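You operate a simulated robot arm through the tools that you are given. There is no shell and no other tool.

Carry out the task below with a simulated two-armed robot. There is one attempt and no reset: what you move stays moved.

TASK
Open the air valve, drain the trap, set the gauge to 6 bar, open the silo gate and switch on.
Fine: shut the drain valve again; the gate lever goes to its end; leave the damper.

The check looks at the end state, three seconds after you hand in, the way a careful person would. Anything else that was tipped, shoved, dropped, spilled or broken makes it a failure.

THE ROBOT
Two 7-joint arms with fingered hands on one trunk that stands fixed in place. Base frame: the origin is at the foot of the trunk, x ahead of it, y to its left, z up. Lengths are in mm, angles in degrees, forces in N, time in s.
The left shoulder is at [11, 173, 1352], the right one opposite. With the tool pointing down near the work surface each hand reaches from about 100 to 620 mm from the base axis, measured 20 degrees to its own side. Payload 3.5 kg a hand.
The tool frame of a hand sits at the grasp point between the pads (the TCP): z along the fingers, y along the line on which they close. The tips reach 25 mm beyond it. The gripper opens to 88 mm; its body begins 29 mm behind the TCP. The gripper is a hand of 3 fingers: y runs from the thumb to the fingers, the wrist lies at [-13, -97, -162] in the tool frame.
Orientation is that of the tool frame in the base frame, as a unit quaternion [x, y, z, w]. With the fingers straight down and the wrist toward the robot, the tool's x, y and z point along [0, 1, 0], [1, 0, 0] and [0, 0, -1] of the base frame.

THE INTERFACE
- The arms move only by the tool nudge_tool. It takes "left_deltas", "right_deltas" or both (then of equal length, played together; a hand with none holds still); each is a list that holds one entry, the list of rows, each a list of 6 numbers: the shift along the base's x, y, z in cm, then the turn, a rotation vector about the base's x, y, z in rad. In form: [[[tx, ty, tz, wx, wy, wz], ...]]. A call has 1 to 20 rows; each row is the pose to reach, as a shift and turn from the pose commanded when the call began. Rows are played at 5 a second. More than 50 mm and 8.6 degrees between two rows, and nothing of the call is played. Where a pose cannot be reached the arm comes as near as it can. A force on the tool above 40 N (or 10 N above the force at the start of the call, whichever is more), or a blocked arm, ends the call early, and 0.2 s more pass. In this call time passes only in rows, and 0.2 s behind the last. It gives the time, the measured TCP pose, the force on the tool (base axes), the opening and the grip force at its end, in the units of the frame above (readings bear some noise), with the torque about the TCP (base axes, N m) and any sound that the robot's microphone picked up.
- Cameras (640 x 400 px; columns grow to the right, rows downward): "scene" is now at [68.6, -51.3, 1610.9]; the picture's right is [-0.56, -0.83, 0.00], its down [-0.25, 0.16, -0.95] and it looks along [0.79, -0.53, -0.30] (base axes); focal length 214 px, centre (320, 200). "left" rides on the left gripper at [-58, -85, -99] in its tool frame; the picture's right is [-0.67, -0.35, 0.66], its down [0.69, -0.63, 0.37] and it looks along [0.29, 0.69, 0.66] (tool axes); focal length 261 px, centre (320, 200). "right" rides on the right gripper at [58, -85, -99] in its tool frame; the picture's right is [-0.67, 0.35, -0.66], its down [-0.69, -0.63, 0.37] and it looks along [-0.29, 0.69, 0.66] (tool axes); focal length 261 px, centre (320, 200). There is no depth. A picture from a camera that has moved, and an enlarged one, comes with that camera's place and axes in the base frame and with its lens.
- get_image(camera): a new picture of that camera. It takes no simulated time.
- raise_lower(by): moves the trunk up (or, below 0, down) by that many mm; the arms and the scene camera ride with it, the base frame stays. It gives what a move gives, with no picture.
- curl_fingers(index, middle, thumb_bend, thumb_turn, hand): sets how far each is bent, from 0 (flat) to 1 (curled in); at 0.3 the hand is open as for a grip, at 0.7 the pads meet at the TCP. One left out holds its place. A second passes; each finger stops where it meets its share of the squeeze, and holds until it gets a number again. It is the only way to open and close the hand. It gives what a move gives, with no picture; readings hold the bend of each and the force on the fingers (four entries, about 0 where the hand has none), thumb and palm. thumb_turn goes from beside the hand (0) to across from the fingers (1), as for a grip.
- pan_tilt(pan, tilt): turns the head with the scene camera to pan (to the left, within 86 degrees either way) and tilt (down, from -29 to 69), counted from straight ahead of the robot (the tilt from the chest, where the trunk bows). It gives what a move gives.
- enlarge(camera, box): a new picture of the part [left, top, right, bottom] of that camera's present view, enlarged. It takes no simulated time.
- finish_job(): hands the job in; it is judged then, once.

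Nothing tells you positions but the pictures and the camera data. Unless the task says otherwise, let go and move clear before handing in.

The tools are called by a JSON object that holds its "name" and its "arguments". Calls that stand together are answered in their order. nudge_tool: Moves the arms, as the interface text tells. Its arguments: {"type":"object","properties":{"left_deltas":{"type":"array"},"right_deltas":{"type":"array"}},"required":[]} The other tools are called the same way: raise_lower (by) moves the trunk up or down; curl_fingers (index, middle, thumb_bend, thumb_turn, hand) moves the fingers one by one; pan_tilt (pan, tilt) turns the head that bears the scene camera; get_image (camera) takes a picture; enlarge (camera, box) takes an enlarged picture of a part of a camera's view; finish_job () hands the job in.

At the start:

```text
clock: 0.0
left_tool_pos: [276.6, -39.8, 1555.3]
left_tcp_rot: [0.707, 0.707, -0.001, 0.001]
left_wrist_force: [0.8, 0.2, 0.0]
left_wrist_torque: [0.04, 0.02, 0.0]
left_gripper_width: 87.6
left_gripper_force: 0.1
left_shape: jaw
left_bend: [0.3, 0.3, 0.3, 0.98]
left_finger forces: [0.0, 0.0, 0.0, 0.1, 0.1, 0.1]
right_tool_pos: [336.5, -357.7, 1603.3]
right_tcp_rot: [0.707, 0.707, 0.0, -0.001]
right_wrist_force: [-0.4, 0.5, 0.2]
right_wrist_torque: [0.03, 0.01, -0.03]
right_gripper_width: 87.4
right_gripper_force: 0.0
right_shape: jaw
right_bend: [0.3, 0.3, 0.3, 0.98]
right_finger forces: [0.0, 0.0, 0.0, 0.0, 0.1, 0.0]
trunk travel left (down, up): [-425.0, 30.0]
head pan, tilt (commanded): [-33.7, 17.1]
```

scene: 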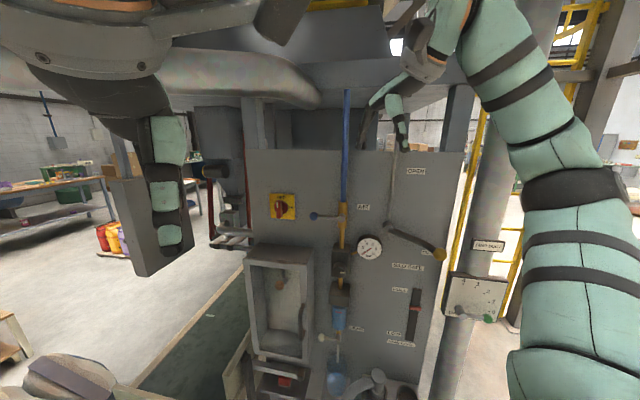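
right: 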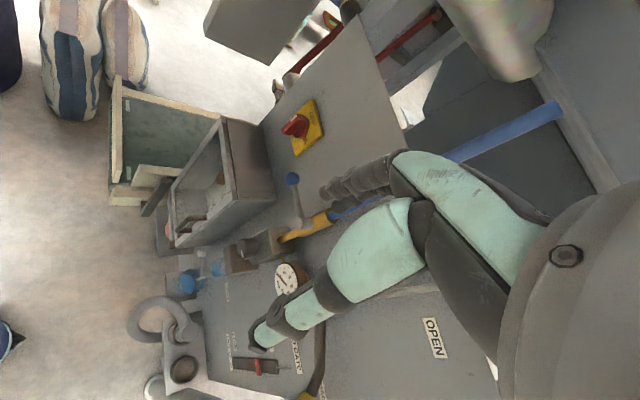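
left: 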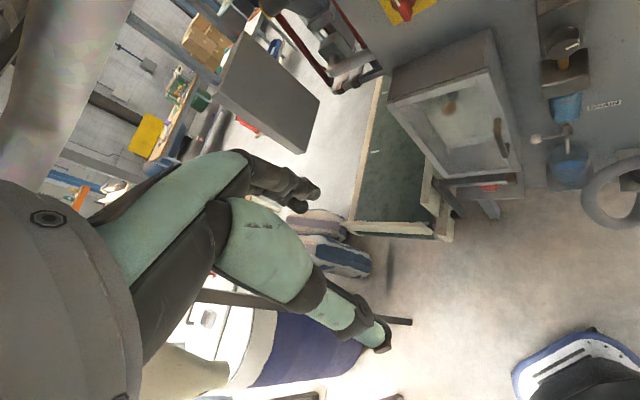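

I see a grey panel with a red/yellow main switch, a blue air valve lever, a gauge, a lever labelled OPEN, a slider and a drain trap below. I'll enlarge the views first to read the labels and work out positions.

{"name": "enlarge", "arguments": {"camera": "scene", "box": [230, 140, 470, 290]}}

{"name": "enlarge", "arguments": {"camera": "scene", "box": [230, 250, 470, 400]}}

{"name": "enlarge", "arguments": {"camera": "scene", "box": [320, 140, 520, 265]}}

{"name": "enlarge", "arguments": {"camera": "right", "box": [120, 80, 440, 280]}}

{"name": "enlarge", "arguments": {"camera": "right", "box": [120, 200, 440, 400]}}

```text
2.67 times, centred on (350, 215) of scene
camera zoom: at [68.6, -51.3, 1610.9], right [-0.56, -0.83, 0.0], down [-0.25, 0.16, -0.95], along [0.79, -0.53, -0.3], focal length 572 px, centre (240, 160)
```

zoom: 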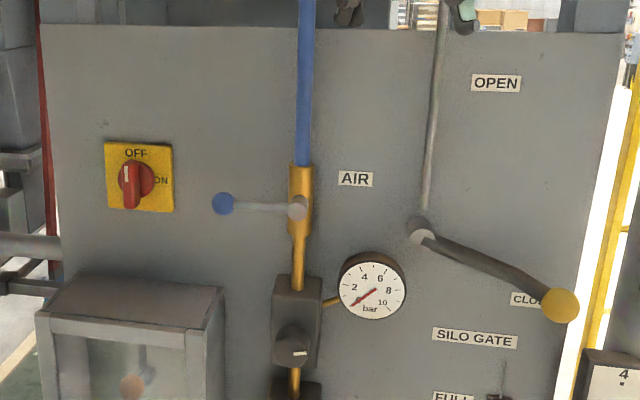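

```text
2.67 times, centred on (350, 325) of scene
camera zoom: at [68.6, -51.3, 1610.9], right [-0.56, -0.83, 0.0], down [-0.25, 0.16, -0.95], along [0.79, -0.53, -0.3], focal length 572 px, centre (240, -133)
```

zoom: 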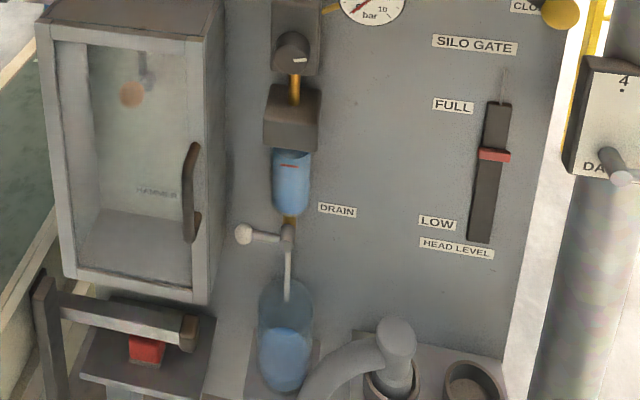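

```text
3.20 times, centred on (420, 202) of scene
camera zoom: at [68.6, -51.3, 1610.9], right [-0.56, -0.83, 0.0], down [-0.25, 0.16, -0.95], along [0.79, -0.53, -0.3], focal length 686 px, centre (0, 192)
```

zoom: 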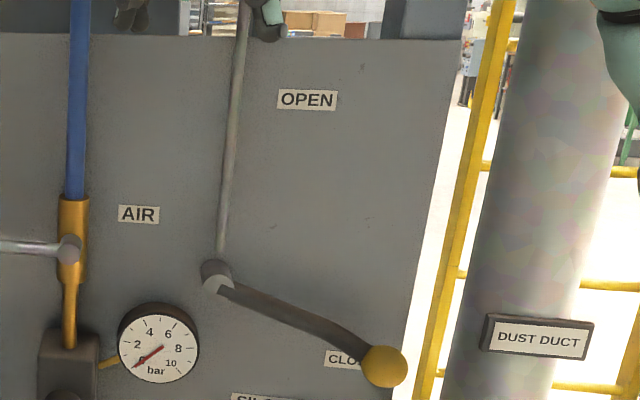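

```text
2.00 times, centred on (280, 180) of right
camera zoom: at [251.3, -299.7, 1703.8], right [0.35, -0.67, 0.65], down [-0.63, -0.69, -0.37], along [0.69, -0.28, -0.66], focal length 521 px, centre (400, 240)
```

zoom: 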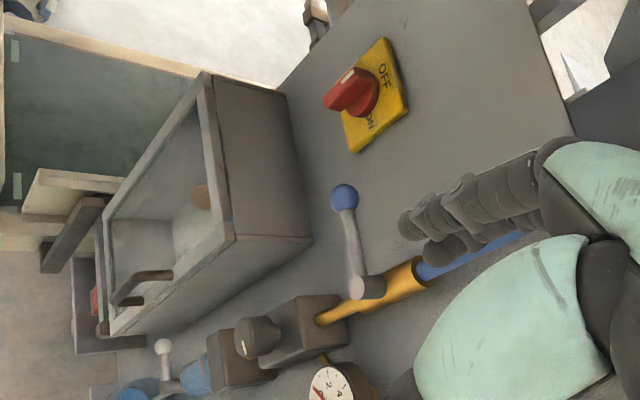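

```text
2.00 times, centred on (280, 300) of right
camera zoom: at [251.3, -299.7, 1703.8], right [0.35, -0.67, 0.65], down [-0.63, -0.69, -0.37], along [0.69, -0.28, -0.66], focal length 521 px, centre (400, 0)
```

zoom: 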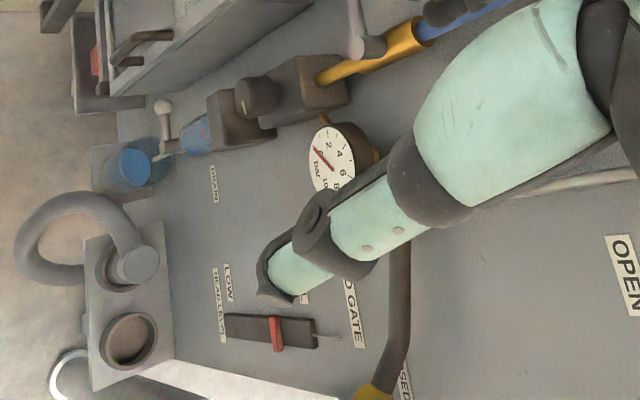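

The panel seems to stand at about 45° in front and to the right, roughly 700–800 mm away. I'll turn the head for a second look before moving anything.

{"name": "pan_tilt", "arguments": {"pan": -40, "tilt": 35}}

{"name": "get_image", "arguments": {"camera": "scene"}}

{"name": "enlarge", "arguments": {"camera": "scene", "box": [200, 60, 440, 210]}}

{"name": "enlarge", "arguments": {"camera": "scene", "box": [200, 180, 440, 330]}}

```text
clock: 0.8
left_tool_pos: [276.6, -41.1, 1556.3]
left_tcp_rot: [0.707, 0.708, -0.002, 0.0]
left_wrist_force: [0.2, -0.3, 0.9]
left_wrist_torque: [-0.02, 0.0, -0.02]
left_gripper_width: 87.4
left_gripper_force: 0.2
left_shape: jaw
left_bend: [0.3, 0.3, 0.3, 0.98]
left_finger forces: [0.1, 0.0, 0.0, 0.1, 0.0, 0.1]
right_tool_pos: [335.5, -358.3, 1603.8]
right_tcp_rot: [0.706, 0.708, 0.001, -0.001]
right_wrist_force: [0.4, 0.2, -0.6]
right_wrist_torque: [0.0, -0.01, 0.03]
right_gripper_width: 87.6
right_gripper_force: 0.1
right_shape: jaw
right_bend: [0.3, 0.3, 0.3, 0.98]
right_finger forces: [0.0, 0.1, 0.0, 0.0, 0.0, 0.1]
trunk travel left (down, up): [-425.0, 30.0]
head pan, tilt (commanded): [-40.0, 35.0]
```

```text
taken
camera scene: at [58.3, -56.1, 1582.5], right [-0.64, -0.77, 0.0], down [-0.44, 0.37, -0.82], along [0.63, -0.53, -0.57], focal length 214 px, centre (320, 200)
```

scene: 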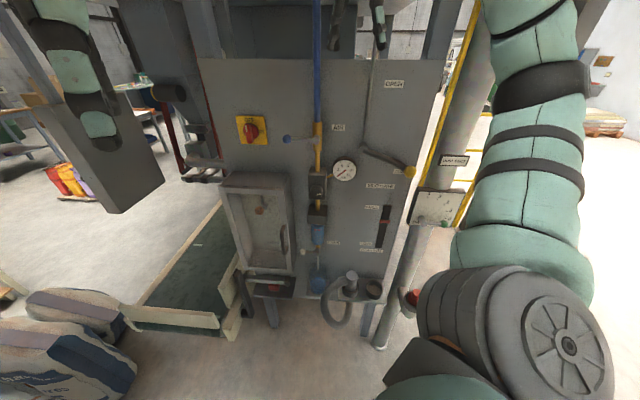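

```text
2.67 times, centred on (320, 135) of scene
camera zoom: at [58.3, -56.1, 1582.5], right [-0.64, -0.77, 0.0], down [-0.44, 0.37, -0.82], along [0.63, -0.53, -0.57], focal length 572 px, centre (320, 373)
```

zoom: 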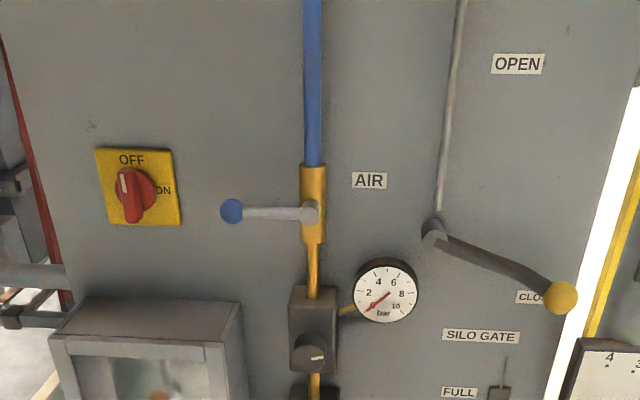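

```text
2.67 times, centred on (320, 255) of scene
camera zoom: at [58.3, -56.1, 1582.5], right [-0.64, -0.77, 0.0], down [-0.44, 0.37, -0.82], along [0.63, -0.53, -0.57], focal length 572 px, centre (320, 53)
```

zoom: 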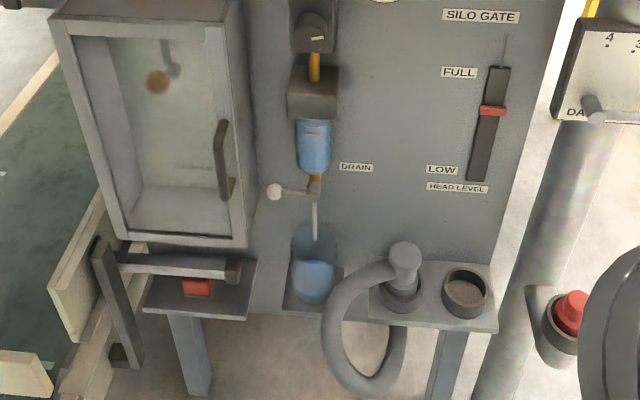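

No depth yet, so I'll turn the left hand in place so that its camera looks at the panel from the left. That gives me a stereo baseline with the right hand's camera and the head.

{"name": "nudge_tool", "arguments": {"left_deltas": [[[0, 0.5, 0, 0, 0, -0.136], [0, 1, 0, 0, 0, -0.272], [0, 1.5, 0, 0, 0, -0.408], [0, 2, 0, 0, 0, -0.544], [0, 2.5, 0, 0, 0, -0.68], [0, 3, 0, 0, 0, -0.816], [0, 3.5, 0, 0, 0, -0.952], [0, 4, 0, 0, 0, -1.088], [0, 4.5, 0, 0, 0, -1.22]]]}}

{"name": "get_image", "arguments": {"camera": "left"}}

{"name": "get_image", "arguments": {"camera": "scene"}}

```text
clock: 2.8
left_tool_pos: [242.6, 9.7, 1558.2]
left_tcp_rot: [0.957, 0.285, -0.018, 0.042]
left_wrist_force: [-1.3, 0.1, 0.5]
left_wrist_torque: [-0.03, -0.05, -0.02]
left_gripper_width: 87.8
left_gripper_force: 0.2
left_shape: jaw
left_bend: [0.3, 0.3, 0.3, 0.98]
left_finger forces: [0.0, 0.0, 0.0, 0.0, 0.0, 0.0]
left hand out of reach, approached as far as the arm can: row 7, 8, 9
right_tool_pos: [335.7, -358.4, 1602.1]
right_tcp_rot: [0.708, 0.707, -0.001, -0.001]
right_wrist_force: [0.4, -0.1, 0.2]
right_wrist_torque: [-0.01, 0.01, -0.01]
right_gripper_width: 87.7
right_gripper_force: 0.1
right_shape: jaw
right_bend: [0.3, 0.3, 0.3, 0.98]
right_finger forces: [0.0, 0.0, 0.0, 0.0, 0.1, 0.1]
trunk travel left (down, up): [-425.0, 30.0]
head pan, tilt (commanded): [-40.0, 35.0]
```

```text
taken
camera left: at [148.9, 58.4, 1655.1], right [-0.76, -0.13, -0.64], down [0.23, 0.86, -0.45], along [0.61, -0.49, -0.62], focal length 261 px, centre (320, 200)
```

left: 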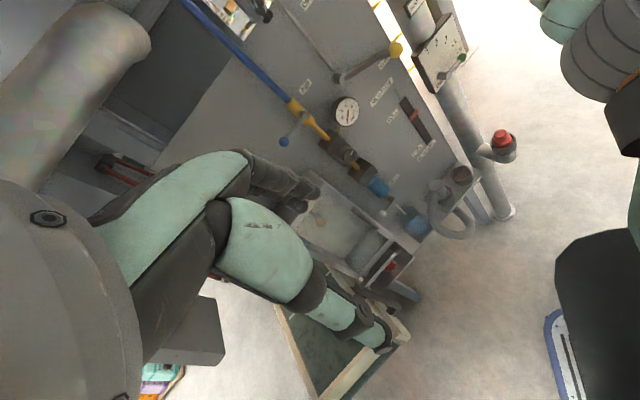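

```text
taken
camera scene: at [59.5, -55.4, 1582.2], right [-0.64, -0.77, 0.0], down [-0.44, 0.37, -0.82], along [0.63, -0.53, -0.58], focal length 214 px, centre (320, 200)
```

scene: 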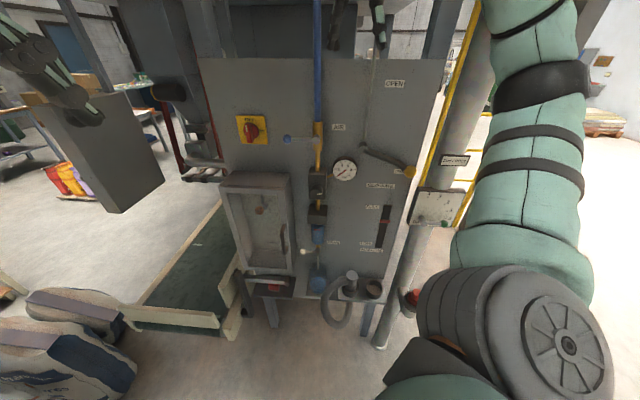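

{"name": "enlarge", "arguments": {"camera": "left", "box": [240, 0, 480, 150]}}

{"name": "enlarge", "arguments": {"camera": "left", "box": [300, 130, 540, 280]}}

{"name": "enlarge", "arguments": {"camera": "right", "box": [120, 260, 360, 400]}}

{"name": "enlarge", "arguments": {"camera": "right", "box": [150, 140, 390, 290]}}

```text
2.67 times, centred on (360, 75) of left
camera zoom: at [148.9, 58.4, 1655.1], right [-0.76, -0.13, -0.64], down [0.23, 0.86, -0.45], along [0.61, -0.49, -0.62], focal length 695 px, centre (213, 533)
```

zoom: 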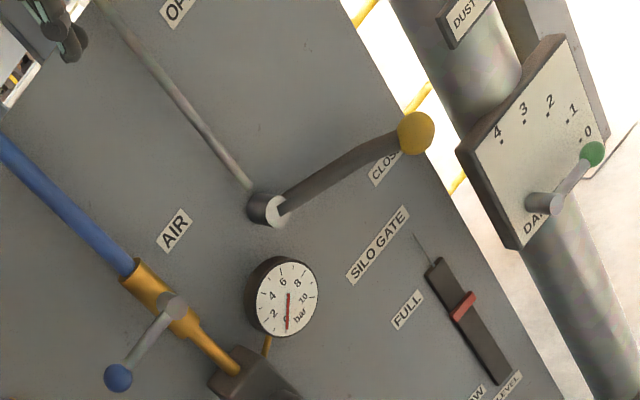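

```text
2.67 times, centred on (420, 205) of left
camera zoom: at [148.9, 58.4, 1655.1], right [-0.76, -0.13, -0.64], down [0.23, 0.86, -0.45], along [0.61, -0.49, -0.62], focal length 695 px, centre (53, 187)
```

zoom: 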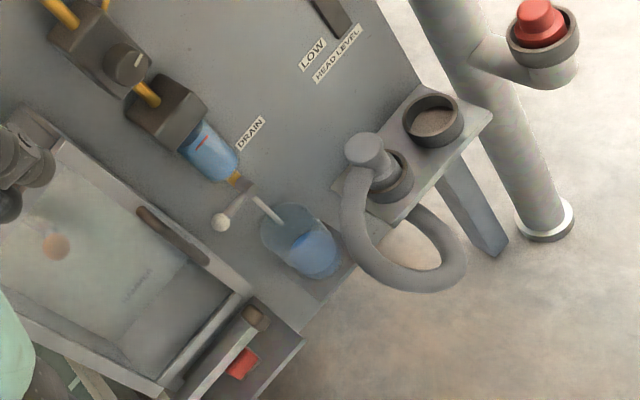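

```text
2.67 times, centred on (240, 330) of right
camera zoom: at [252.8, -299.0, 1703.6], right [0.35, -0.67, 0.65], down [-0.63, -0.69, -0.37], along [0.69, -0.28, -0.66], focal length 695 px, centre (533, -147)
```

zoom: 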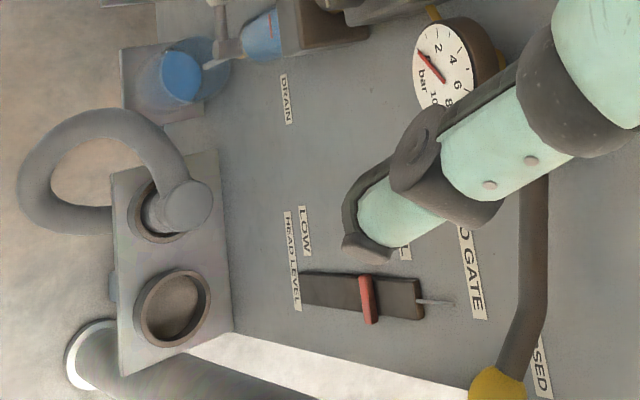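

```text
2.67 times, centred on (270, 215) of right
camera zoom: at [252.8, -299.0, 1703.6], right [0.35, -0.67, 0.65], down [-0.63, -0.69, -0.37], along [0.69, -0.28, -0.66], focal length 695 px, centre (453, 160)
```

zoom: 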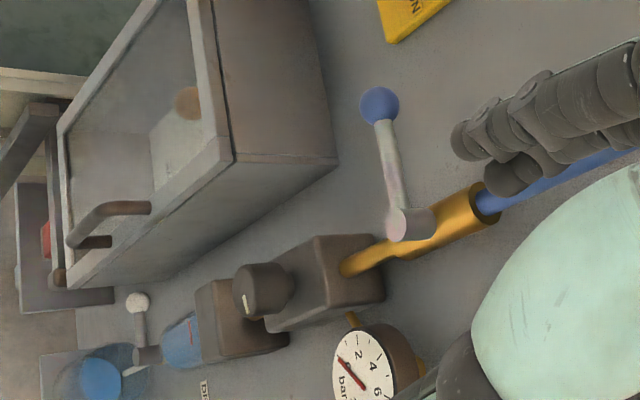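

From the left, right and head views I place the panel facing me at about 45°. The air lever hub is near (516,-426,1380) with its ball at (577,-370,1379), the regulator knob is at (499,-409,1220), the drain ball is at (560,-389,909) and the gate ball is at (328,-633,1285). The main switch is at (728,-329,1370). Next I swing the right hand to point at the panel from a standoff.

{"name": "nudge_tool", "arguments": {"right_deltas": [[[0.57, 0.25, -1.56, -0.0472, -0.114, -0.0472], [1.14, 0.51, -3.12, -0.0945, -0.228, -0.0945], [1.71, 0.76, -4.68, -0.1417, -0.3421, -0.1417], [2.28, 1.02, -6.25, -0.1889, -0.4561, -0.1889], [2.85, 1.27, -7.81, -0.2362, -0.5701, -0.2362], [3.42, 1.52, -9.37, -0.2834, -0.6841, -0.2834], [3.98, 1.78, -10.93, -0.3306, -0.7982, -0.3306], [4.55, 2.03, -12.49, -0.3778, -0.9122, -0.3778], [5.12, 2.28, -14.05, -0.4251, -1.0262, -0.4251], [5.69, 2.54, -15.62, -0.4723, -1.1402, -0.4723], [6.26, 2.79, -17.18, -0.5195, -1.2543, -0.5195], [6.83, 3.05, -18.74, -0.5668, -1.3683, -0.5668], [7.4, 3.3, -20.3, -0.614, -1.4823, -0.614]]]}}

{"name": "get_image", "arguments": {"camera": "right"}}

{"name": "get_image", "arguments": {"camera": "scene"}}

{"name": "get_image", "arguments": {"camera": "left"}}

```text
clock: 5.7
left_tool_pos: [238.4, 6.2, 1560.6]
left_tcp_rot: [0.958, 0.284, -0.016, 0.044]
left_wrist_force: [0.3, -0.7, -0.4]
left_wrist_torque: [0.01, -0.01, -0.03]
left_gripper_width: 87.8
left_gripper_force: 0.1
left_shape: jaw
left_bend: [0.3, 0.3, 0.3, 0.98]
left_finger forces: [0.0, 0.0, 0.0, 0.1, 0.1, 0.1]
right_tool_pos: [413.8, -412.6, 1411.9]
right_tcp_rot: [0.596, 0.262, 0.244, 0.719]
right_wrist_force: [-1.0, -0.1, 0.4]
right_wrist_torque: [0.0, 0.01, 0.03]
right_gripper_width: 88.1
right_gripper_force: 0.0
right_shape: jaw
right_bend: [0.3, 0.3, 0.3, 0.98]
right_finger forces: [0.0, 0.1, 0.1, 0.0, 0.0, 0.1]
right hand out of reach, approached as far as the arm can: row 5, 6, 7, 8, 9, 10, 11, 12, 13
trunk travel left (down, up): [-425.0, 30.0]
head pan, tilt (commanded): [-40.0, 35.0]
stopped in row 13 (right hand): the arm was blocked; the commanded pose is now the measured one
```

```text
taken
camera right: at [394.4, -315.9, 1309.0], right [-0.95, 0.09, 0.3], down [-0.24, -0.83, -0.5], along [0.2, -0.55, 0.81], focal length 261 px, centre (320, 200)
```

right: 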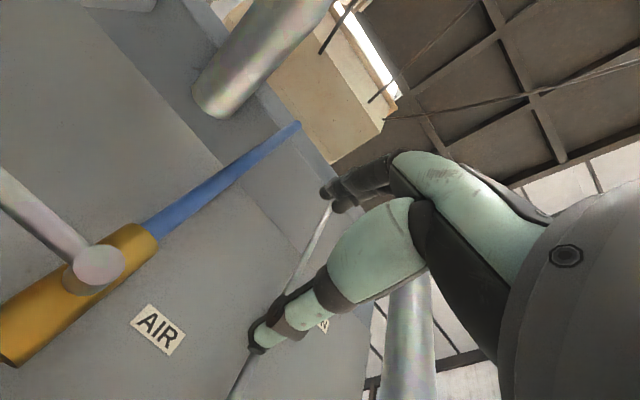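

```text
taken
camera scene: at [55.6, -58.8, 1582.4], right [-0.64, -0.77, 0.0], down [-0.44, 0.37, -0.82], along [0.63, -0.53, -0.58], focal length 214 px, centre (320, 200)
```

scene: 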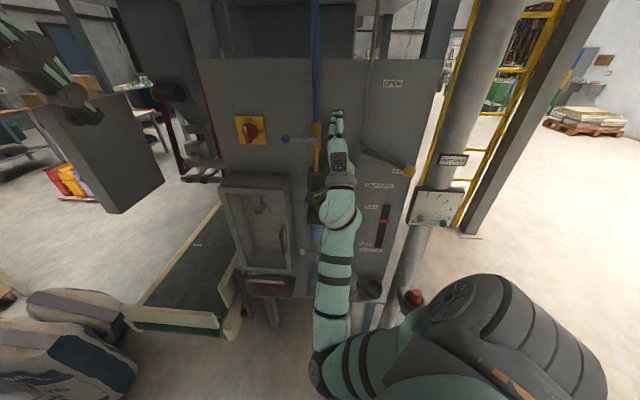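

```text
taken
camera left: at [144.3, 55.2, 1656.4], right [-0.76, -0.13, -0.64], down [0.23, 0.86, -0.45], along [0.61, -0.49, -0.62], focal length 261 px, centre (320, 200)
```

left: 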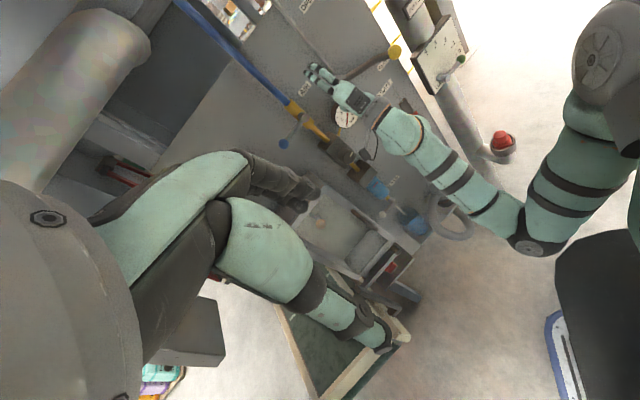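

The right hand now points nearly at the panel, but it stopped about 10° short and closer than I asked. I'll close the fingers into a blunt probe, correct the pointing, and go to a standoff in front of and above the air lever.

{"name": "curl_fingers", "arguments": {"hand": "right", "index": 0.7, "middle": 0.7, "thumb_bend": 0.7}}

{"name": "nudge_tool", "arguments": {"right_deltas": [[[1.4, 2.1, 0.6, 0.034, 0.008, 0.01], [2.8, 4.2, 1.1, 0.068, 0.017, 0.02], [4.2, 6.3, 1.7, 0.102, 0.025, 0.03], [5.6, 8.4, 2.2, 0.136, 0.034, 0.04], [7.0, 10.4, 2.8, 0.17, 0.042, 0.05]]]}}

{"name": "get_image", "arguments": {"camera": "right"}}

{"name": "get_image", "arguments": {"camera": "scene"}}

{"name": "get_image", "arguments": {"camera": "left"}}

```text
clock: 6.7
left_tool_pos: [243.6, 10.7, 1560.0]
left_tcp_rot: [0.958, 0.284, -0.017, 0.045]
left_wrist_force: [0.2, -0.1, 0.4]
left_wrist_torque: [-0.01, 0.03, -0.02]
left_gripper_width: 88.2
left_gripper_force: 0.2
left_shape: jaw
left_bend: [0.3, 0.3, 0.3, 0.98]
left_finger forces: [0.1, 0.0, 0.0, 0.1, 0.1, 0.0]
right_tool_pos: [415.3, -410.1, 1411.8]
right_tcp_rot: [0.596, 0.263, 0.244, 0.719]
right_wrist_force: [-0.2, 1.0, -0.4]
right_wrist_torque: [0.0, 0.03, 0.01]
right_gripper_width: 0.0
right_gripper_force: 0.2
right_shape: fingers
right_bend: [0.7, 0.7, 0.7, 0.98]
right_finger forces: [0.1, 0.0, 0.0, 0.0, 0.1, 0.0]
trunk travel left (down, up): [-425.0, 30.0]
head pan, tilt (commanded): [-40.0, 35.0]
```

```text
clock: 7.4
left_tool_pos: [243.0, 10.1, 1559.7]
left_tcp_rot: [0.958, 0.284, -0.017, 0.045]
left_wrist_force: [0.5, 0.4, 0.1]
left_wrist_torque: [-0.01, 0.02, -0.03]
left_gripper_width: 87.7
left_gripper_force: 0.1
left_shape: jaw
left_bend: [0.3, 0.3, 0.3, 0.98]
left_finger forces: [0.1, 0.1, 0.1, 0.1, 0.1, 0.0]
right_tool_pos: [436.7, -392.8, 1444.6]
right_tcp_rot: [0.584, 0.252, 0.22, 0.739]
right_wrist_force: [0.3, -0.4, -0.3]
right_wrist_torque: [-0.03, -0.01, -0.03]
right_gripper_width: 0.0
right_gripper_force: 0.0
right_shape: fingers
right_bend: [0.7, 0.7, 0.7, 0.98]
right_finger forces: [0.0, 0.0, 0.1, 0.0, 0.0, 0.0]
right hand out of reach, approached as far as the arm can: row 3
trunk travel left (down, up): [-425.0, 30.0]
head pan, tilt (commanded): [-40.0, 35.0]
stopped in row 3 (right hand): the arm was blocked; the commanded pose is now the measured one
```

```text
taken
camera right: at [423.1, -299.6, 1338.3], right [-0.94, 0.15, 0.29], down [-0.28, -0.84, -0.47], along [0.17, -0.52, 0.84], focal length 261 px, centre (320, 200)
```

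right: 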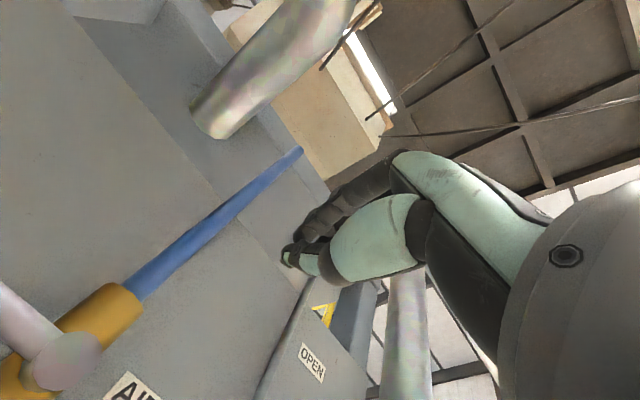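

```text
taken
camera scene: at [59.2, -55.2, 1582.4], right [-0.64, -0.77, 0.0], down [-0.44, 0.37, -0.82], along [0.63, -0.53, -0.58], focal length 214 px, centre (320, 200)
```

scene: 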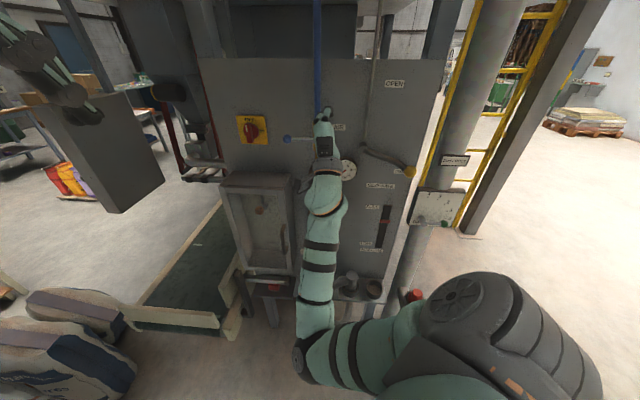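

```text
taken
camera left: at [148.1, 58.9, 1655.8], right [-0.76, -0.14, -0.64], down [0.23, 0.86, -0.45], along [0.61, -0.49, -0.62], focal length 261 px, centre (320, 200)
```

left: 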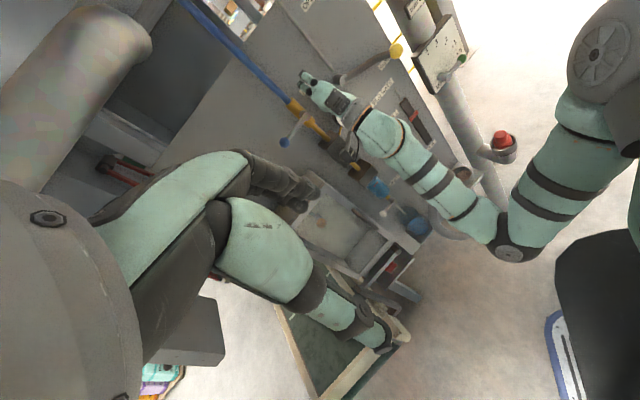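

The fingers-on-top pose runs into a wrist limit. A pose with the fingers to the left and the wrist to the right of the tool fits this 45° panel better and also suits the far switch, so I'll roll the hand into it at the standoff.

{"name": "nudge_tool", "arguments": {"right_deltas": [[[0, 0, 0, -0.0718, 0.0978, -0.0056], [0, 0, 0, -0.1435, 0.1955, -0.0112], [0, 0, 0, -0.2153, 0.2933, -0.0168], [0.3, 0.4, 0, -0.287, 0.391, -0.0223], [0.6, 0.8, 0, -0.3588, 0.4888, -0.0279], [1.2, 1.6, 0, -0.4305, 0.5865, -0.0335], [1.8, 2.5, 0, -0.5023, 0.6843, -0.0391], [2.4, 3.4, 0, -0.574, 0.782, -0.0447], [3.0, 4.3, 0, -0.6458, 0.8798, -0.0503], [3.8, 5.4, 0, -0.7175, 0.9775, -0.0558], [4.6, 6.6, 0, -0.7893, 1.0753, -0.0614], [5.4, 7.75, 0, -0.861, 1.173, -0.067]]]}}

{"name": "get_image", "arguments": {"camera": "scene"}}

{"name": "get_image", "arguments": {"camera": "right"}}

```text
clock: 9.1
left_tool_pos: [240.9, 9.5, 1558.9]
left_tcp_rot: [0.957, 0.285, -0.017, 0.044]
left_wrist_force: [0.0, -0.3, -0.2]
left_wrist_torque: [0.01, 0.0, 0.01]
left_gripper_width: 88.1
left_gripper_force: 0.0
left_shape: jaw
left_bend: [0.3, 0.3, 0.3, 0.98]
left_finger forces: [0.0, 0.0, 0.1, 0.1, 0.0, 0.1]
right_tool_pos: [460.1, -373.2, 1384.3]
right_tcp_rot: [0.386, 0.493, -0.133, 0.769]
right_wrist_force: [-0.3, 0.8, 0.4]
right_wrist_torque: [0.03, -0.02, 0.0]
right_gripper_width: 0.0
right_gripper_force: 0.1
right_shape: fingers
right_bend: [0.7, 0.7, 0.7, 0.97]
right_finger forces: [0.1, 0.0, 0.0, 0.0, 0.0, 0.0]
right hand out of reach, approached as far as the arm can: row 5, 6, 7, 8
trunk travel left (down, up): [-425.0, 30.0]
head pan, tilt (commanded): [-40.0, 35.0]
stopped in row 8 (right hand): the arm was blocked; the commanded pose is now the measured one
```

```text
taken
camera scene: at [57.5, -56.4, 1582.4], right [-0.64, -0.77, 0.0], down [-0.44, 0.37, -0.82], along [0.63, -0.53, -0.58], focal length 214 px, centre (320, 200)
```

scene: 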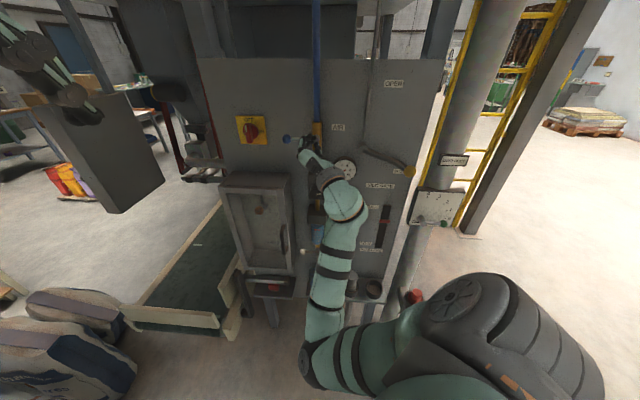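

```text
taken
camera right: at [374.2, -347.8, 1275.2], right [-0.55, 0.59, 0.59], down [-0.46, -0.81, 0.38], along [0.7, -0.06, 0.71], focal length 261 px, centre (320, 200)
```

right: 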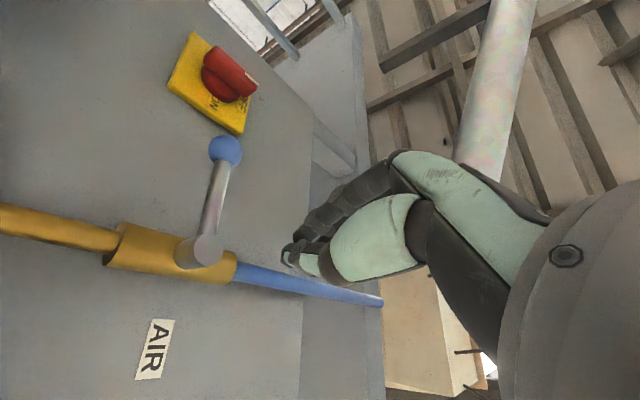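

The hand is now between the two poses, with fingers left and up and the tool pointing into the panel about 12° upward. That is good enough for pushing a lever, so I'll go to a point above and in front of the air lever without changing the orientation.

{"name": "nudge_tool", "arguments": {"right_deltas": [[[1.0, 0.7, 1.2, 0, 0, 0], [2.0, 1.4, 2.4, 0, 0, 0], [3.0, 2.1, 3.6, 0, 0, 0], [4.0, 2.8, 4.8, 0, 0, 0], [4.9, 3.4, 6.0, 0, 0, 0]]]}}

{"name": "get_image", "arguments": {"camera": "scene"}}

{"name": "get_image", "arguments": {"camera": "right"}}

{"name": "enlarge", "arguments": {"camera": "left", "box": [240, 40, 440, 165]}}

```text
clock: 10.5
left_tool_pos: [239.9, 9.7, 1559.9]
left_tcp_rot: [0.957, 0.284, -0.018, 0.045]
left_wrist_force: [-0.5, -0.1, -0.6]
left_wrist_torque: [-0.01, -0.03, -0.03]
left_gripper_width: 87.7
left_gripper_force: 0.0
left_shape: jaw
left_bend: [0.3, 0.3, 0.3, 0.98]
left_finger forces: [0.0, 0.0, 0.0, 0.0, 0.0, 0.0]
right_tool_pos: [497.3, -377.9, 1421.3]
right_tcp_rot: [0.373, 0.462, -0.173, 0.785]
right_wrist_force: [0.1, 0.3, 0.1]
right_wrist_torque: [0.01, 0.02, 0.01]
right_gripper_width: 0.0
right_gripper_force: 0.1
right_shape: fingers
right_bend: [0.7, 0.7, 0.7, 0.97]
right_finger forces: [0.0, 0.1, 0.1, 0.0, 0.0, 0.0]
right hand out of reach, approached as far as the arm can: row 2, 3, 4, 5
trunk travel left (down, up): [-425.0, 30.0]
head pan, tilt (commanded): [-40.0, 35.0]
stopped in row 5 (right hand): the arm was blocked; the commanded pose is now the measured one
```

```text
taken
camera scene: at [57.7, -56.3, 1582.4], right [-0.64, -0.77, 0.0], down [-0.44, 0.37, -0.82], along [0.63, -0.53, -0.58], focal length 214 px, centre (320, 200)
```

scene: 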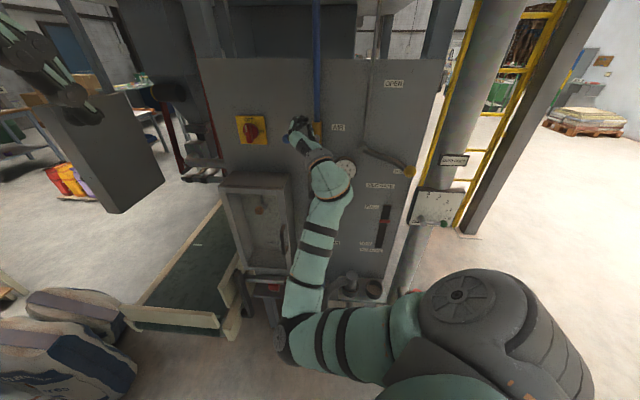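

```text
taken
camera right: at [415.0, -355.6, 1306.6], right [-0.52, 0.67, 0.53], down [-0.52, -0.74, 0.43], along [0.68, -0.05, 0.73], focal length 261 px, centre (320, 200)
```

right: 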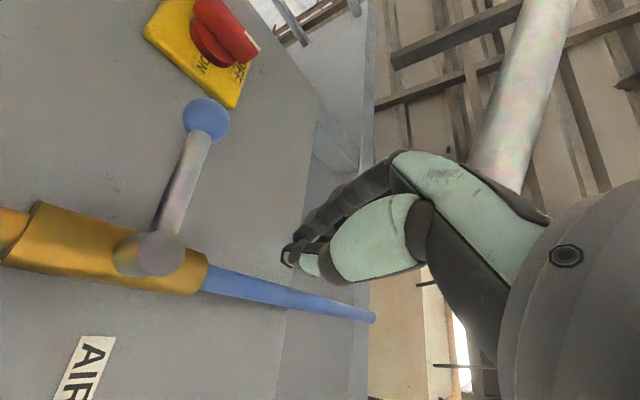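

```text
3.20 times, centred on (340, 102) of left
camera zoom: at [146.5, 57.8, 1656.0], right [-0.76, -0.14, -0.64], down [0.23, 0.86, -0.45], along [0.61, -0.49, -0.62], focal length 834 px, centre (256, 512)
```

zoom: 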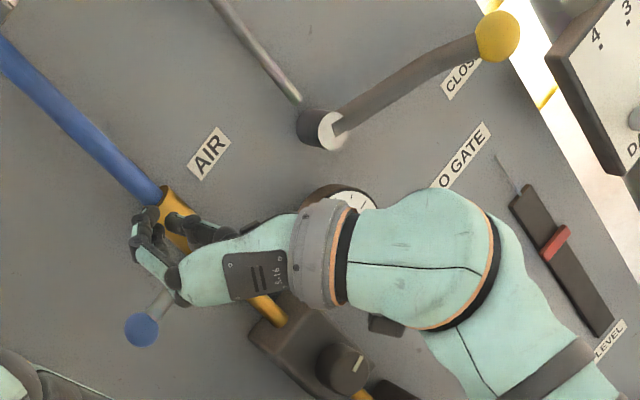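

The arm is blocked because the elbow has folded in front of the chest. I'll go back to the roomy starting pose and come down again by a path that leaves the elbow out to the right.

{"name": "nudge_tool", "arguments": {"right_deltas": [[[-1.6, -1.0, 0.6, 0.1126, 0.0719, -0.0105], [-3.2, -2.0, 1.9, 0.2251, 0.1439, -0.021], [-4.8, -3.0, 3.2, 0.3377, 0.2158, -0.0315], [-6.4, -4.0, 4.5, 0.4503, 0.2877, -0.042], [-8.0, -4.5, 5.8, 0.5629, 0.3596, -0.0525], [-9.0, -4.0, 7.1, 0.6754, 0.4316, -0.063], [-10.0, -3.5, 8.4, 0.788, 0.5035, -0.0735], [-11.0, -3.0, 9.7, 0.9006, 0.5754, -0.084], [-12.0, -2.5, 11.0, 1.0131, 0.6474, -0.0945], [-13.0, -2.0, 12.3, 1.1257, 0.7193, -0.105], [-14.0, -1.5, 13.6, 1.2383, 0.7912, -0.1155], [-14.8, -1.0, 15.0, 1.3509, 0.8631, -0.126], [-15.4, -0.5, 16.5, 1.4634, 0.9351, -0.1365], [-15.9, 0.0, 18.2, 1.576, 1.007, -0.147]]]}}

{"name": "get_image", "arguments": {"camera": "scene"}}

{"name": "get_image", "arguments": {"camera": "left"}}

```text
clock: 13.5
left_tool_pos: [244.7, 11.1, 1559.5]
left_tcp_rot: [0.957, 0.284, -0.019, 0.045]
left_wrist_force: [0.7, 0.9, 0.6]
left_wrist_torque: [-0.01, 0.03, -0.01]
left_gripper_width: 87.9
left_gripper_force: 0.1
left_shape: jaw
left_bend: [0.3, 0.3, 0.3, 0.98]
left_finger forces: [0.1, 0.0, 0.0, 0.0, 0.0, 0.1]
right_tool_pos: [341.6, -374.7, 1598.2]
right_tcp_rot: [0.708, 0.706, 0.001, -0.003]
right_wrist_force: [-0.1, 0.1, 0.0]
right_wrist_torque: [0.0, 0.0, -0.01]
right_gripper_width: 0.0
right_gripper_force: 0.1
right_shape: fingers
right_bend: [0.7, 0.7, 0.7, 0.98]
right_finger forces: [0.1, 0.0, 0.0, 0.1, 0.0, 0.1]
right hand out of reach, approached as far as the arm can: row 1, 2, 3, 4, 5
trunk travel left (down, up): [-425.0, 30.0]
head pan, tilt (commanded): [-40.0, 35.0]
```

```text
taken
camera scene: at [61.2, -55.2, 1582.3], right [-0.64, -0.77, 0.0], down [-0.44, 0.37, -0.82], along [0.62, -0.53, -0.58], focal length 214 px, centre (320, 200)
```

scene: 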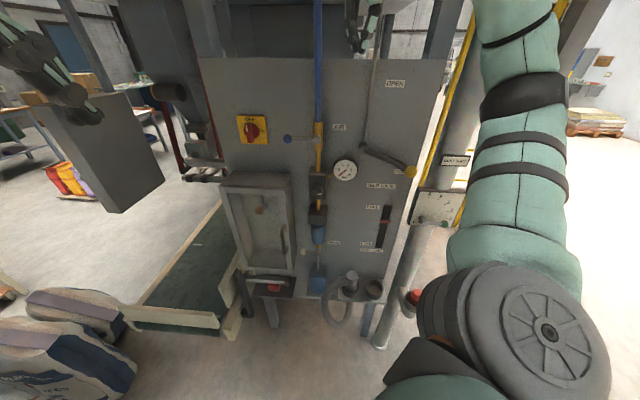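

```text
taken
camera left: at [150.3, 59.0, 1655.6], right [-0.76, -0.14, -0.64], down [0.23, 0.86, -0.45], along [0.61, -0.49, -0.62], focal length 261 px, centre (320, 200)
```

left: 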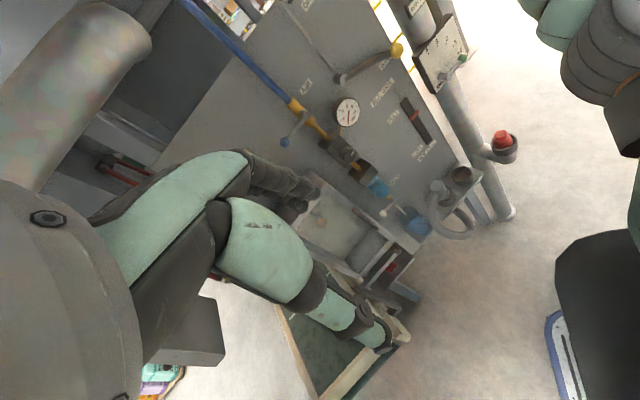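

The arm is back in its starting posture with the elbow on the right. Now I'll roll the fingers outward to the right and forward, so the thumb is on the right and the fingers are on the left, while still high up.

{"name": "nudge_tool", "arguments": {"right_deltas": [[[0.45, -0.2, -0.4, -0.114, -0.0472, 0.0472], [0.9, -0.4, -0.8, -0.228, -0.0945, 0.0945], [1.4, -0.6, -1.2, -0.3421, -0.1417, 0.1417], [1.8, -0.8, -1.6, -0.4561, -0.1889, 0.1889], [2.3, -1.0, -2.0, -0.5701, -0.2362, 0.2362], [2.8, -1.2, -2.5, -0.6841, -0.2834, 0.2834], [3.2, -1.4, -3.0, -0.7982, -0.3306, 0.3306], [3.7, -1.6, -3.5, -0.9122, -0.3778, 0.3778], [4.2, -1.8, -4.0, -1.0262, -0.4251, 0.4251], [4.6, -2.0, -4.5, -1.1402, -0.4723, 0.4723], [5.1, -2.2, -5.0, -1.2543, -0.5195, 0.5195], [5.5, -2.4, -5.5, -1.3683, -0.5668, 0.5668], [6.0, -2.5, -6.0, -1.4823, -0.614, 0.614]]]}}

{"name": "get_image", "arguments": {"camera": "scene"}}

{"name": "get_image", "arguments": {"camera": "right"}}

```text
clock: 16.3
left_tool_pos: [241.3, 8.8, 1558.5]
left_tcp_rot: [0.957, 0.285, -0.017, 0.044]
left_wrist_force: [0.4, 0.3, -1.1]
left_wrist_torque: [0.03, 0.02, 0.02]
left_gripper_width: 88.0
left_gripper_force: 0.1
left_shape: jaw
left_bend: [0.3, 0.3, 0.3, 0.98]
left_finger forces: [0.0, 0.0, 0.0, 0.0, 0.0, 0.0]
right_tool_pos: [399.3, -401.5, 1539.2]
right_tcp_rot: [0.27, 0.655, -0.269, 0.652]
right_wrist_force: [0.2, 0.3, -0.4]
right_wrist_torque: [0.01, 0.0, -0.03]
right_gripper_width: 0.1
right_gripper_force: 0.1
right_shape: fingers
right_bend: [0.7, 0.7, 0.7, 0.98]
right_finger forces: [0.0, 0.0, 0.0, 0.1, 0.1, 0.1]
trunk travel left (down, up): [-425.0, 30.0]
head pan, tilt (commanded): [-40.0, 35.0]
```

```text
taken
camera scene: at [58.5, -56.6, 1582.3], right [-0.64, -0.77, 0.0], down [-0.44, 0.37, -0.82], along [0.63, -0.53, -0.58], focal length 214 px, centre (320, 200)
```

scene: 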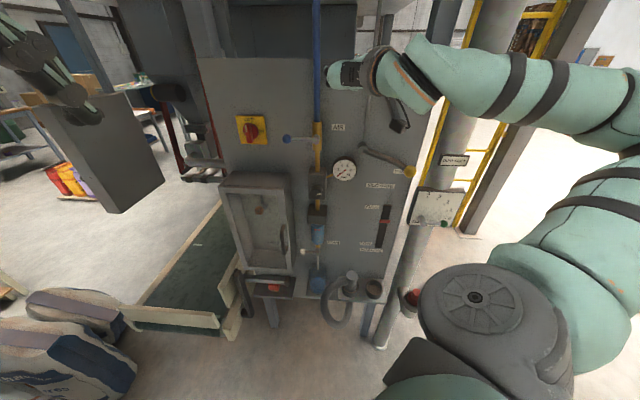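

```text
taken
camera right: at [269.0, -390.6, 1483.0], right [-0.22, 0.71, 0.67], down [-0.18, -0.71, 0.68], along [0.96, 0.03, 0.28], focal length 261 px, centre (320, 200)
```

right: 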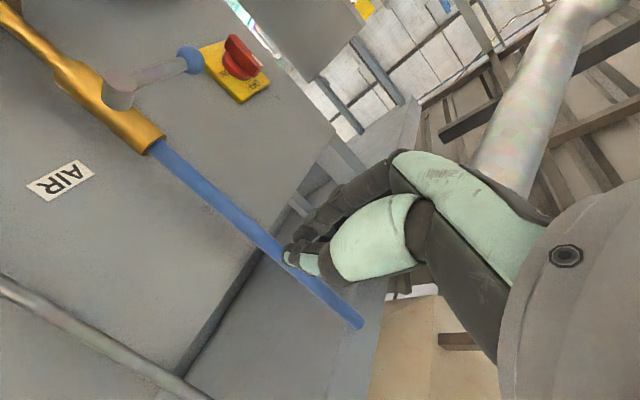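

This pose was reached exactly, with the elbow out to the right. Next I move to the standoff in front of and above the air lever's shaft.

{"name": "nudge_tool", "arguments": {"right_deltas": [[[1.8, 1.0, -1.5, 0, 0, 0], [3.5, 2.0, -3.0, 0, 0, 0], [5.3, 2.9, -4.5, 0, 0, 0], [7.1, 3.9, -6.0, 0, 0, 0], [8.8, 4.9, -7.5, 0, 0, 0], [10.6, 5.9, -8.9, 0, 0, 0]]]}}

{"name": "get_image", "arguments": {"camera": "scene"}}

{"name": "get_image", "arguments": {"camera": "right"}}

{"name": "enlarge", "arguments": {"camera": "left", "box": [200, 0, 440, 150]}}

```text
clock: 17.7
left_tool_pos: [242.4, 9.8, 1559.7]
left_tcp_rot: [0.958, 0.284, -0.019, 0.044]
left_wrist_force: [-1.0, -0.5, -0.5]
left_wrist_torque: [0.0, 0.01, 0.0]
left_gripper_width: 87.9
left_gripper_force: 0.0
left_shape: jaw
left_bend: [0.3, 0.3, 0.3, 0.98]
left_finger forces: [0.1, 0.0, 0.0, 0.0, 0.0, 0.0]
right_tool_pos: [452.1, -372.4, 1494.8]
right_tcp_rot: [0.272, 0.656, -0.269, 0.651]
right_wrist_force: [-0.3, 1.0, -0.8]
right_wrist_torque: [-0.03, 0.0, -0.01]
right_gripper_width: 0.3
right_gripper_force: 0.2
right_shape: fingers
right_bend: [0.7, 0.7, 0.7, 0.98]
right_finger forces: [0.0, 0.0, 0.0, 0.0, 0.0, 0.0]
right hand out of reach, approached as far as the arm can: row 4, 5, 6
trunk travel left (down, up): [-425.0, 30.0]
head pan, tilt (commanded): [-40.0, 35.0]
```

```text
taken
camera scene: at [58.8, -56.1, 1582.4], right [-0.64, -0.77, 0.0], down [-0.44, 0.37, -0.82], along [0.63, -0.53, -0.58], focal length 214 px, centre (320, 200)
```

scene: 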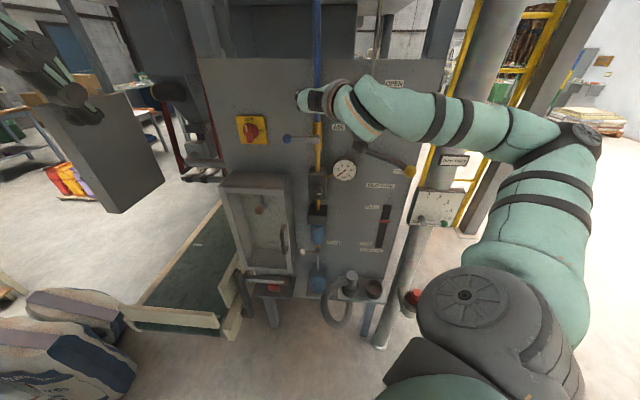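

```text
taken
camera right: at [321.9, -361.2, 1438.7], right [-0.22, 0.71, 0.67], down [-0.18, -0.71, 0.68], along [0.96, 0.02, 0.28], focal length 261 px, centre (320, 200)
```

right: 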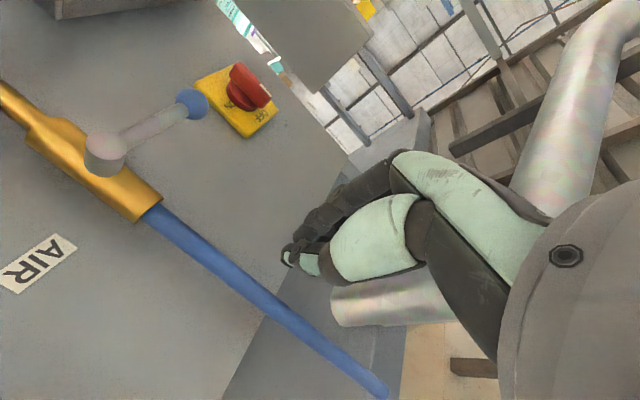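

```text
2.67 times, centred on (320, 75) of left
camera zoom: at [147.7, 58.0, 1655.9], right [-0.76, -0.14, -0.64], down [0.23, 0.86, -0.45], along [0.61, -0.49, -0.62], focal length 695 px, centre (320, 533)
```

zoom: 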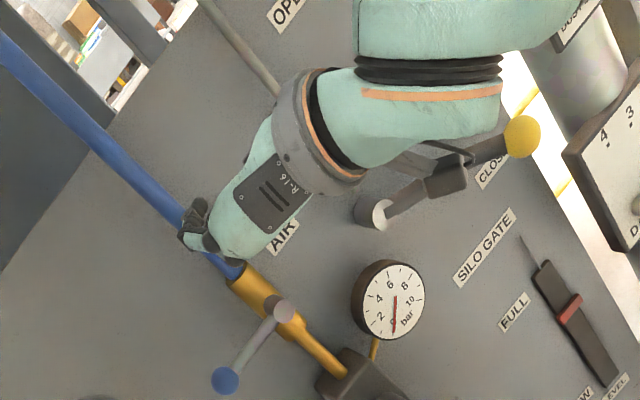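

The elbow is now very high, which limits the sideways reach. I'll roll the hand 45° back so the fingers point up and left, and lower it so that the elbow can sink to a more natural position.

{"name": "nudge_tool", "arguments": {"right_deltas": [[[0, 0, -1.0, 0.0925, -0.0925, 0], [0, 0, -2.0, 0.185, -0.185, 0], [0, 0, -3.0, 0.2775, -0.2775, 0], [0, 0, -4.0, 0.37, -0.37, 0], [0, 0, -5.0, 0.4625, -0.4625, 0], [0, 0, -6.0, 0.555, -0.555, 0]]]}}

{"name": "get_image", "arguments": {"camera": "scene"}}

{"name": "enlarge", "arguments": {"camera": "left", "box": [200, 0, 440, 150]}}

```text
clock: 19.1
left_tool_pos: [240.6, 10.2, 1559.6]
left_tcp_rot: [0.958, 0.284, -0.019, 0.044]
left_wrist_force: [-0.3, 1.1, -0.2]
left_wrist_torque: [-0.02, -0.02, 0.01]
left_gripper_width: 87.7
left_gripper_force: 0.1
left_shape: jaw
left_bend: [0.3, 0.3, 0.3, 0.98]
left_finger forces: [0.0, 0.0, 0.0, 0.0, 0.0, 0.1]
right_tool_pos: [300.2, -465.9, 1523.0]
right_tcp_rot: [0.49, 0.512, 0.007, 0.706]
right_wrist_force: [-0.9, 0.5, 0.3]
right_wrist_torque: [-0.05, -0.07, 0.03]
right_gripper_width: 0.1
right_gripper_force: 0.1
right_shape: fingers
right_bend: [0.7, 0.7, 0.7, 0.98]
right_finger forces: [0.0, 0.0, 0.1, 0.0, 0.0, 0.1]
right hand out of reach, approached as far as the arm can: row 1, 2, 3, 4, 5, 6
trunk travel left (down, up): [-425.0, 30.0]
head pan, tilt (commanded): [-40.0, 35.0]
```

```text
taken
camera scene: at [57.3, -55.8, 1582.1], right [-0.64, -0.77, 0.0], down [-0.44, 0.37, -0.82], along [0.63, -0.53, -0.58], focal length 214 px, centre (320, 200)
```

scene: 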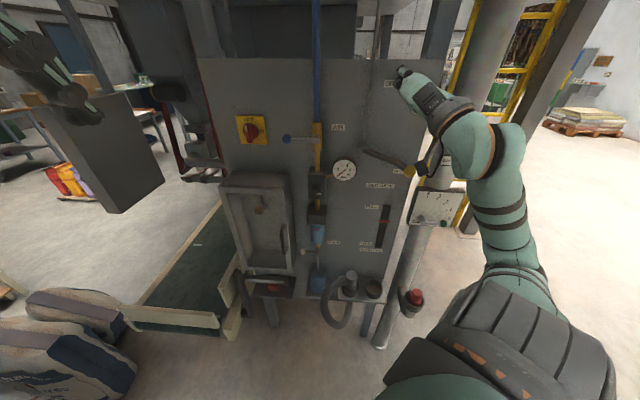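

```text
2.67 times, centred on (320, 75) of left
camera zoom: at [146.2, 58.3, 1655.7], right [-0.76, -0.14, -0.64], down [0.23, 0.86, -0.45], along [0.61, -0.49, -0.62], focal length 695 px, centre (320, 533)
```

zoom: 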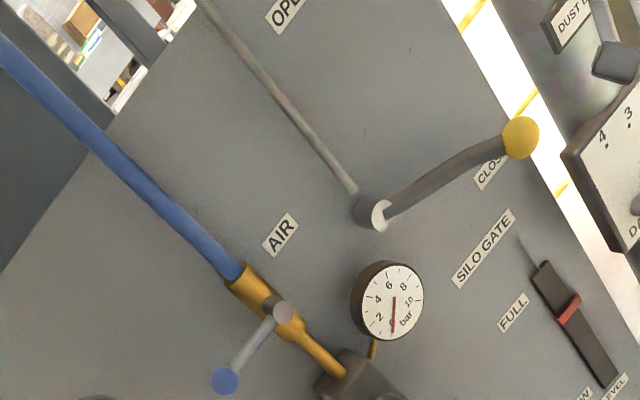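

The arm swung to the right instead, probably because the last target was counted from an unreached commanded pose. I'll check what it thinks it is commanded to with a null move.

{"name": "nudge_tool", "arguments": {"right_deltas": [[[0, 0, 0, 0, 0, 0]]]}}

{"name": "get_image", "arguments": {"camera": "scene"}}

{"name": "get_image", "arguments": {"camera": "left"}}

```text
clock: 19.5
left_tool_pos: [241.7, 10.0, 1559.9]
left_tcp_rot: [0.957, 0.285, -0.018, 0.045]
left_wrist_force: [-0.7, 0.0, 0.0]
left_wrist_torque: [-0.01, -0.03, 0.01]
left_gripper_width: 87.8
left_gripper_force: 0.0
left_shape: jaw
left_bend: [0.3, 0.3, 0.3, 0.98]
left_finger forces: [0.0, 0.0, 0.0, 0.0, 0.0, 0.0]
right_tool_pos: [302.2, -466.3, 1521.1]
right_tcp_rot: [0.491, 0.513, 0.008, 0.704]
right_wrist_force: [0.0, -0.1, -0.1]
right_wrist_torque: [0.0, 0.03, -0.03]
right_gripper_width: 0.0
right_gripper_force: 0.0
right_shape: fingers
right_bend: [0.7, 0.7, 0.7, 0.98]
right_finger forces: [0.1, 0.0, 0.0, 0.1, 0.0, 0.0]
trunk travel left (down, up): [-425.0, 30.0]
head pan, tilt (commanded): [-40.0, 35.0]
```

```text
taken
camera scene: at [58.9, -56.5, 1582.4], right [-0.64, -0.77, 0.0], down [-0.44, 0.37, -0.82], along [0.63, -0.53, -0.58], focal length 214 px, centre (320, 200)
```

scene: 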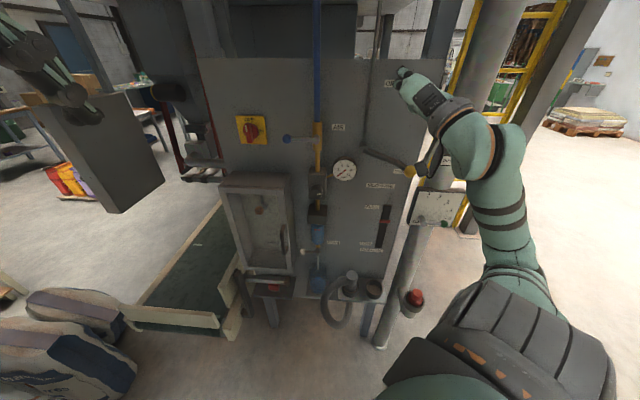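

```text
taken
camera left: at [147.8, 57.6, 1656.0], right [-0.76, -0.14, -0.64], down [0.23, 0.86, -0.45], along [0.61, -0.49, -0.62], focal length 261 px, centre (320, 200)
```

left: 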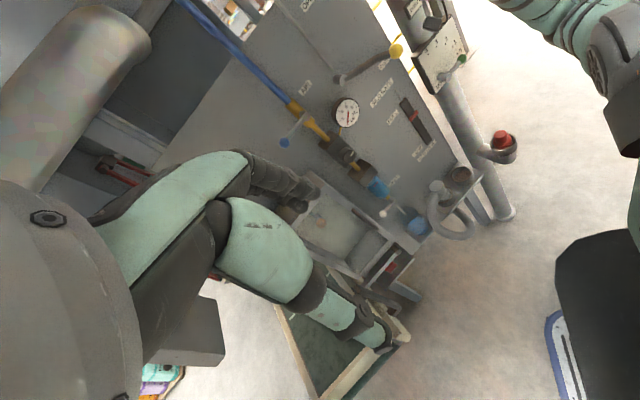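

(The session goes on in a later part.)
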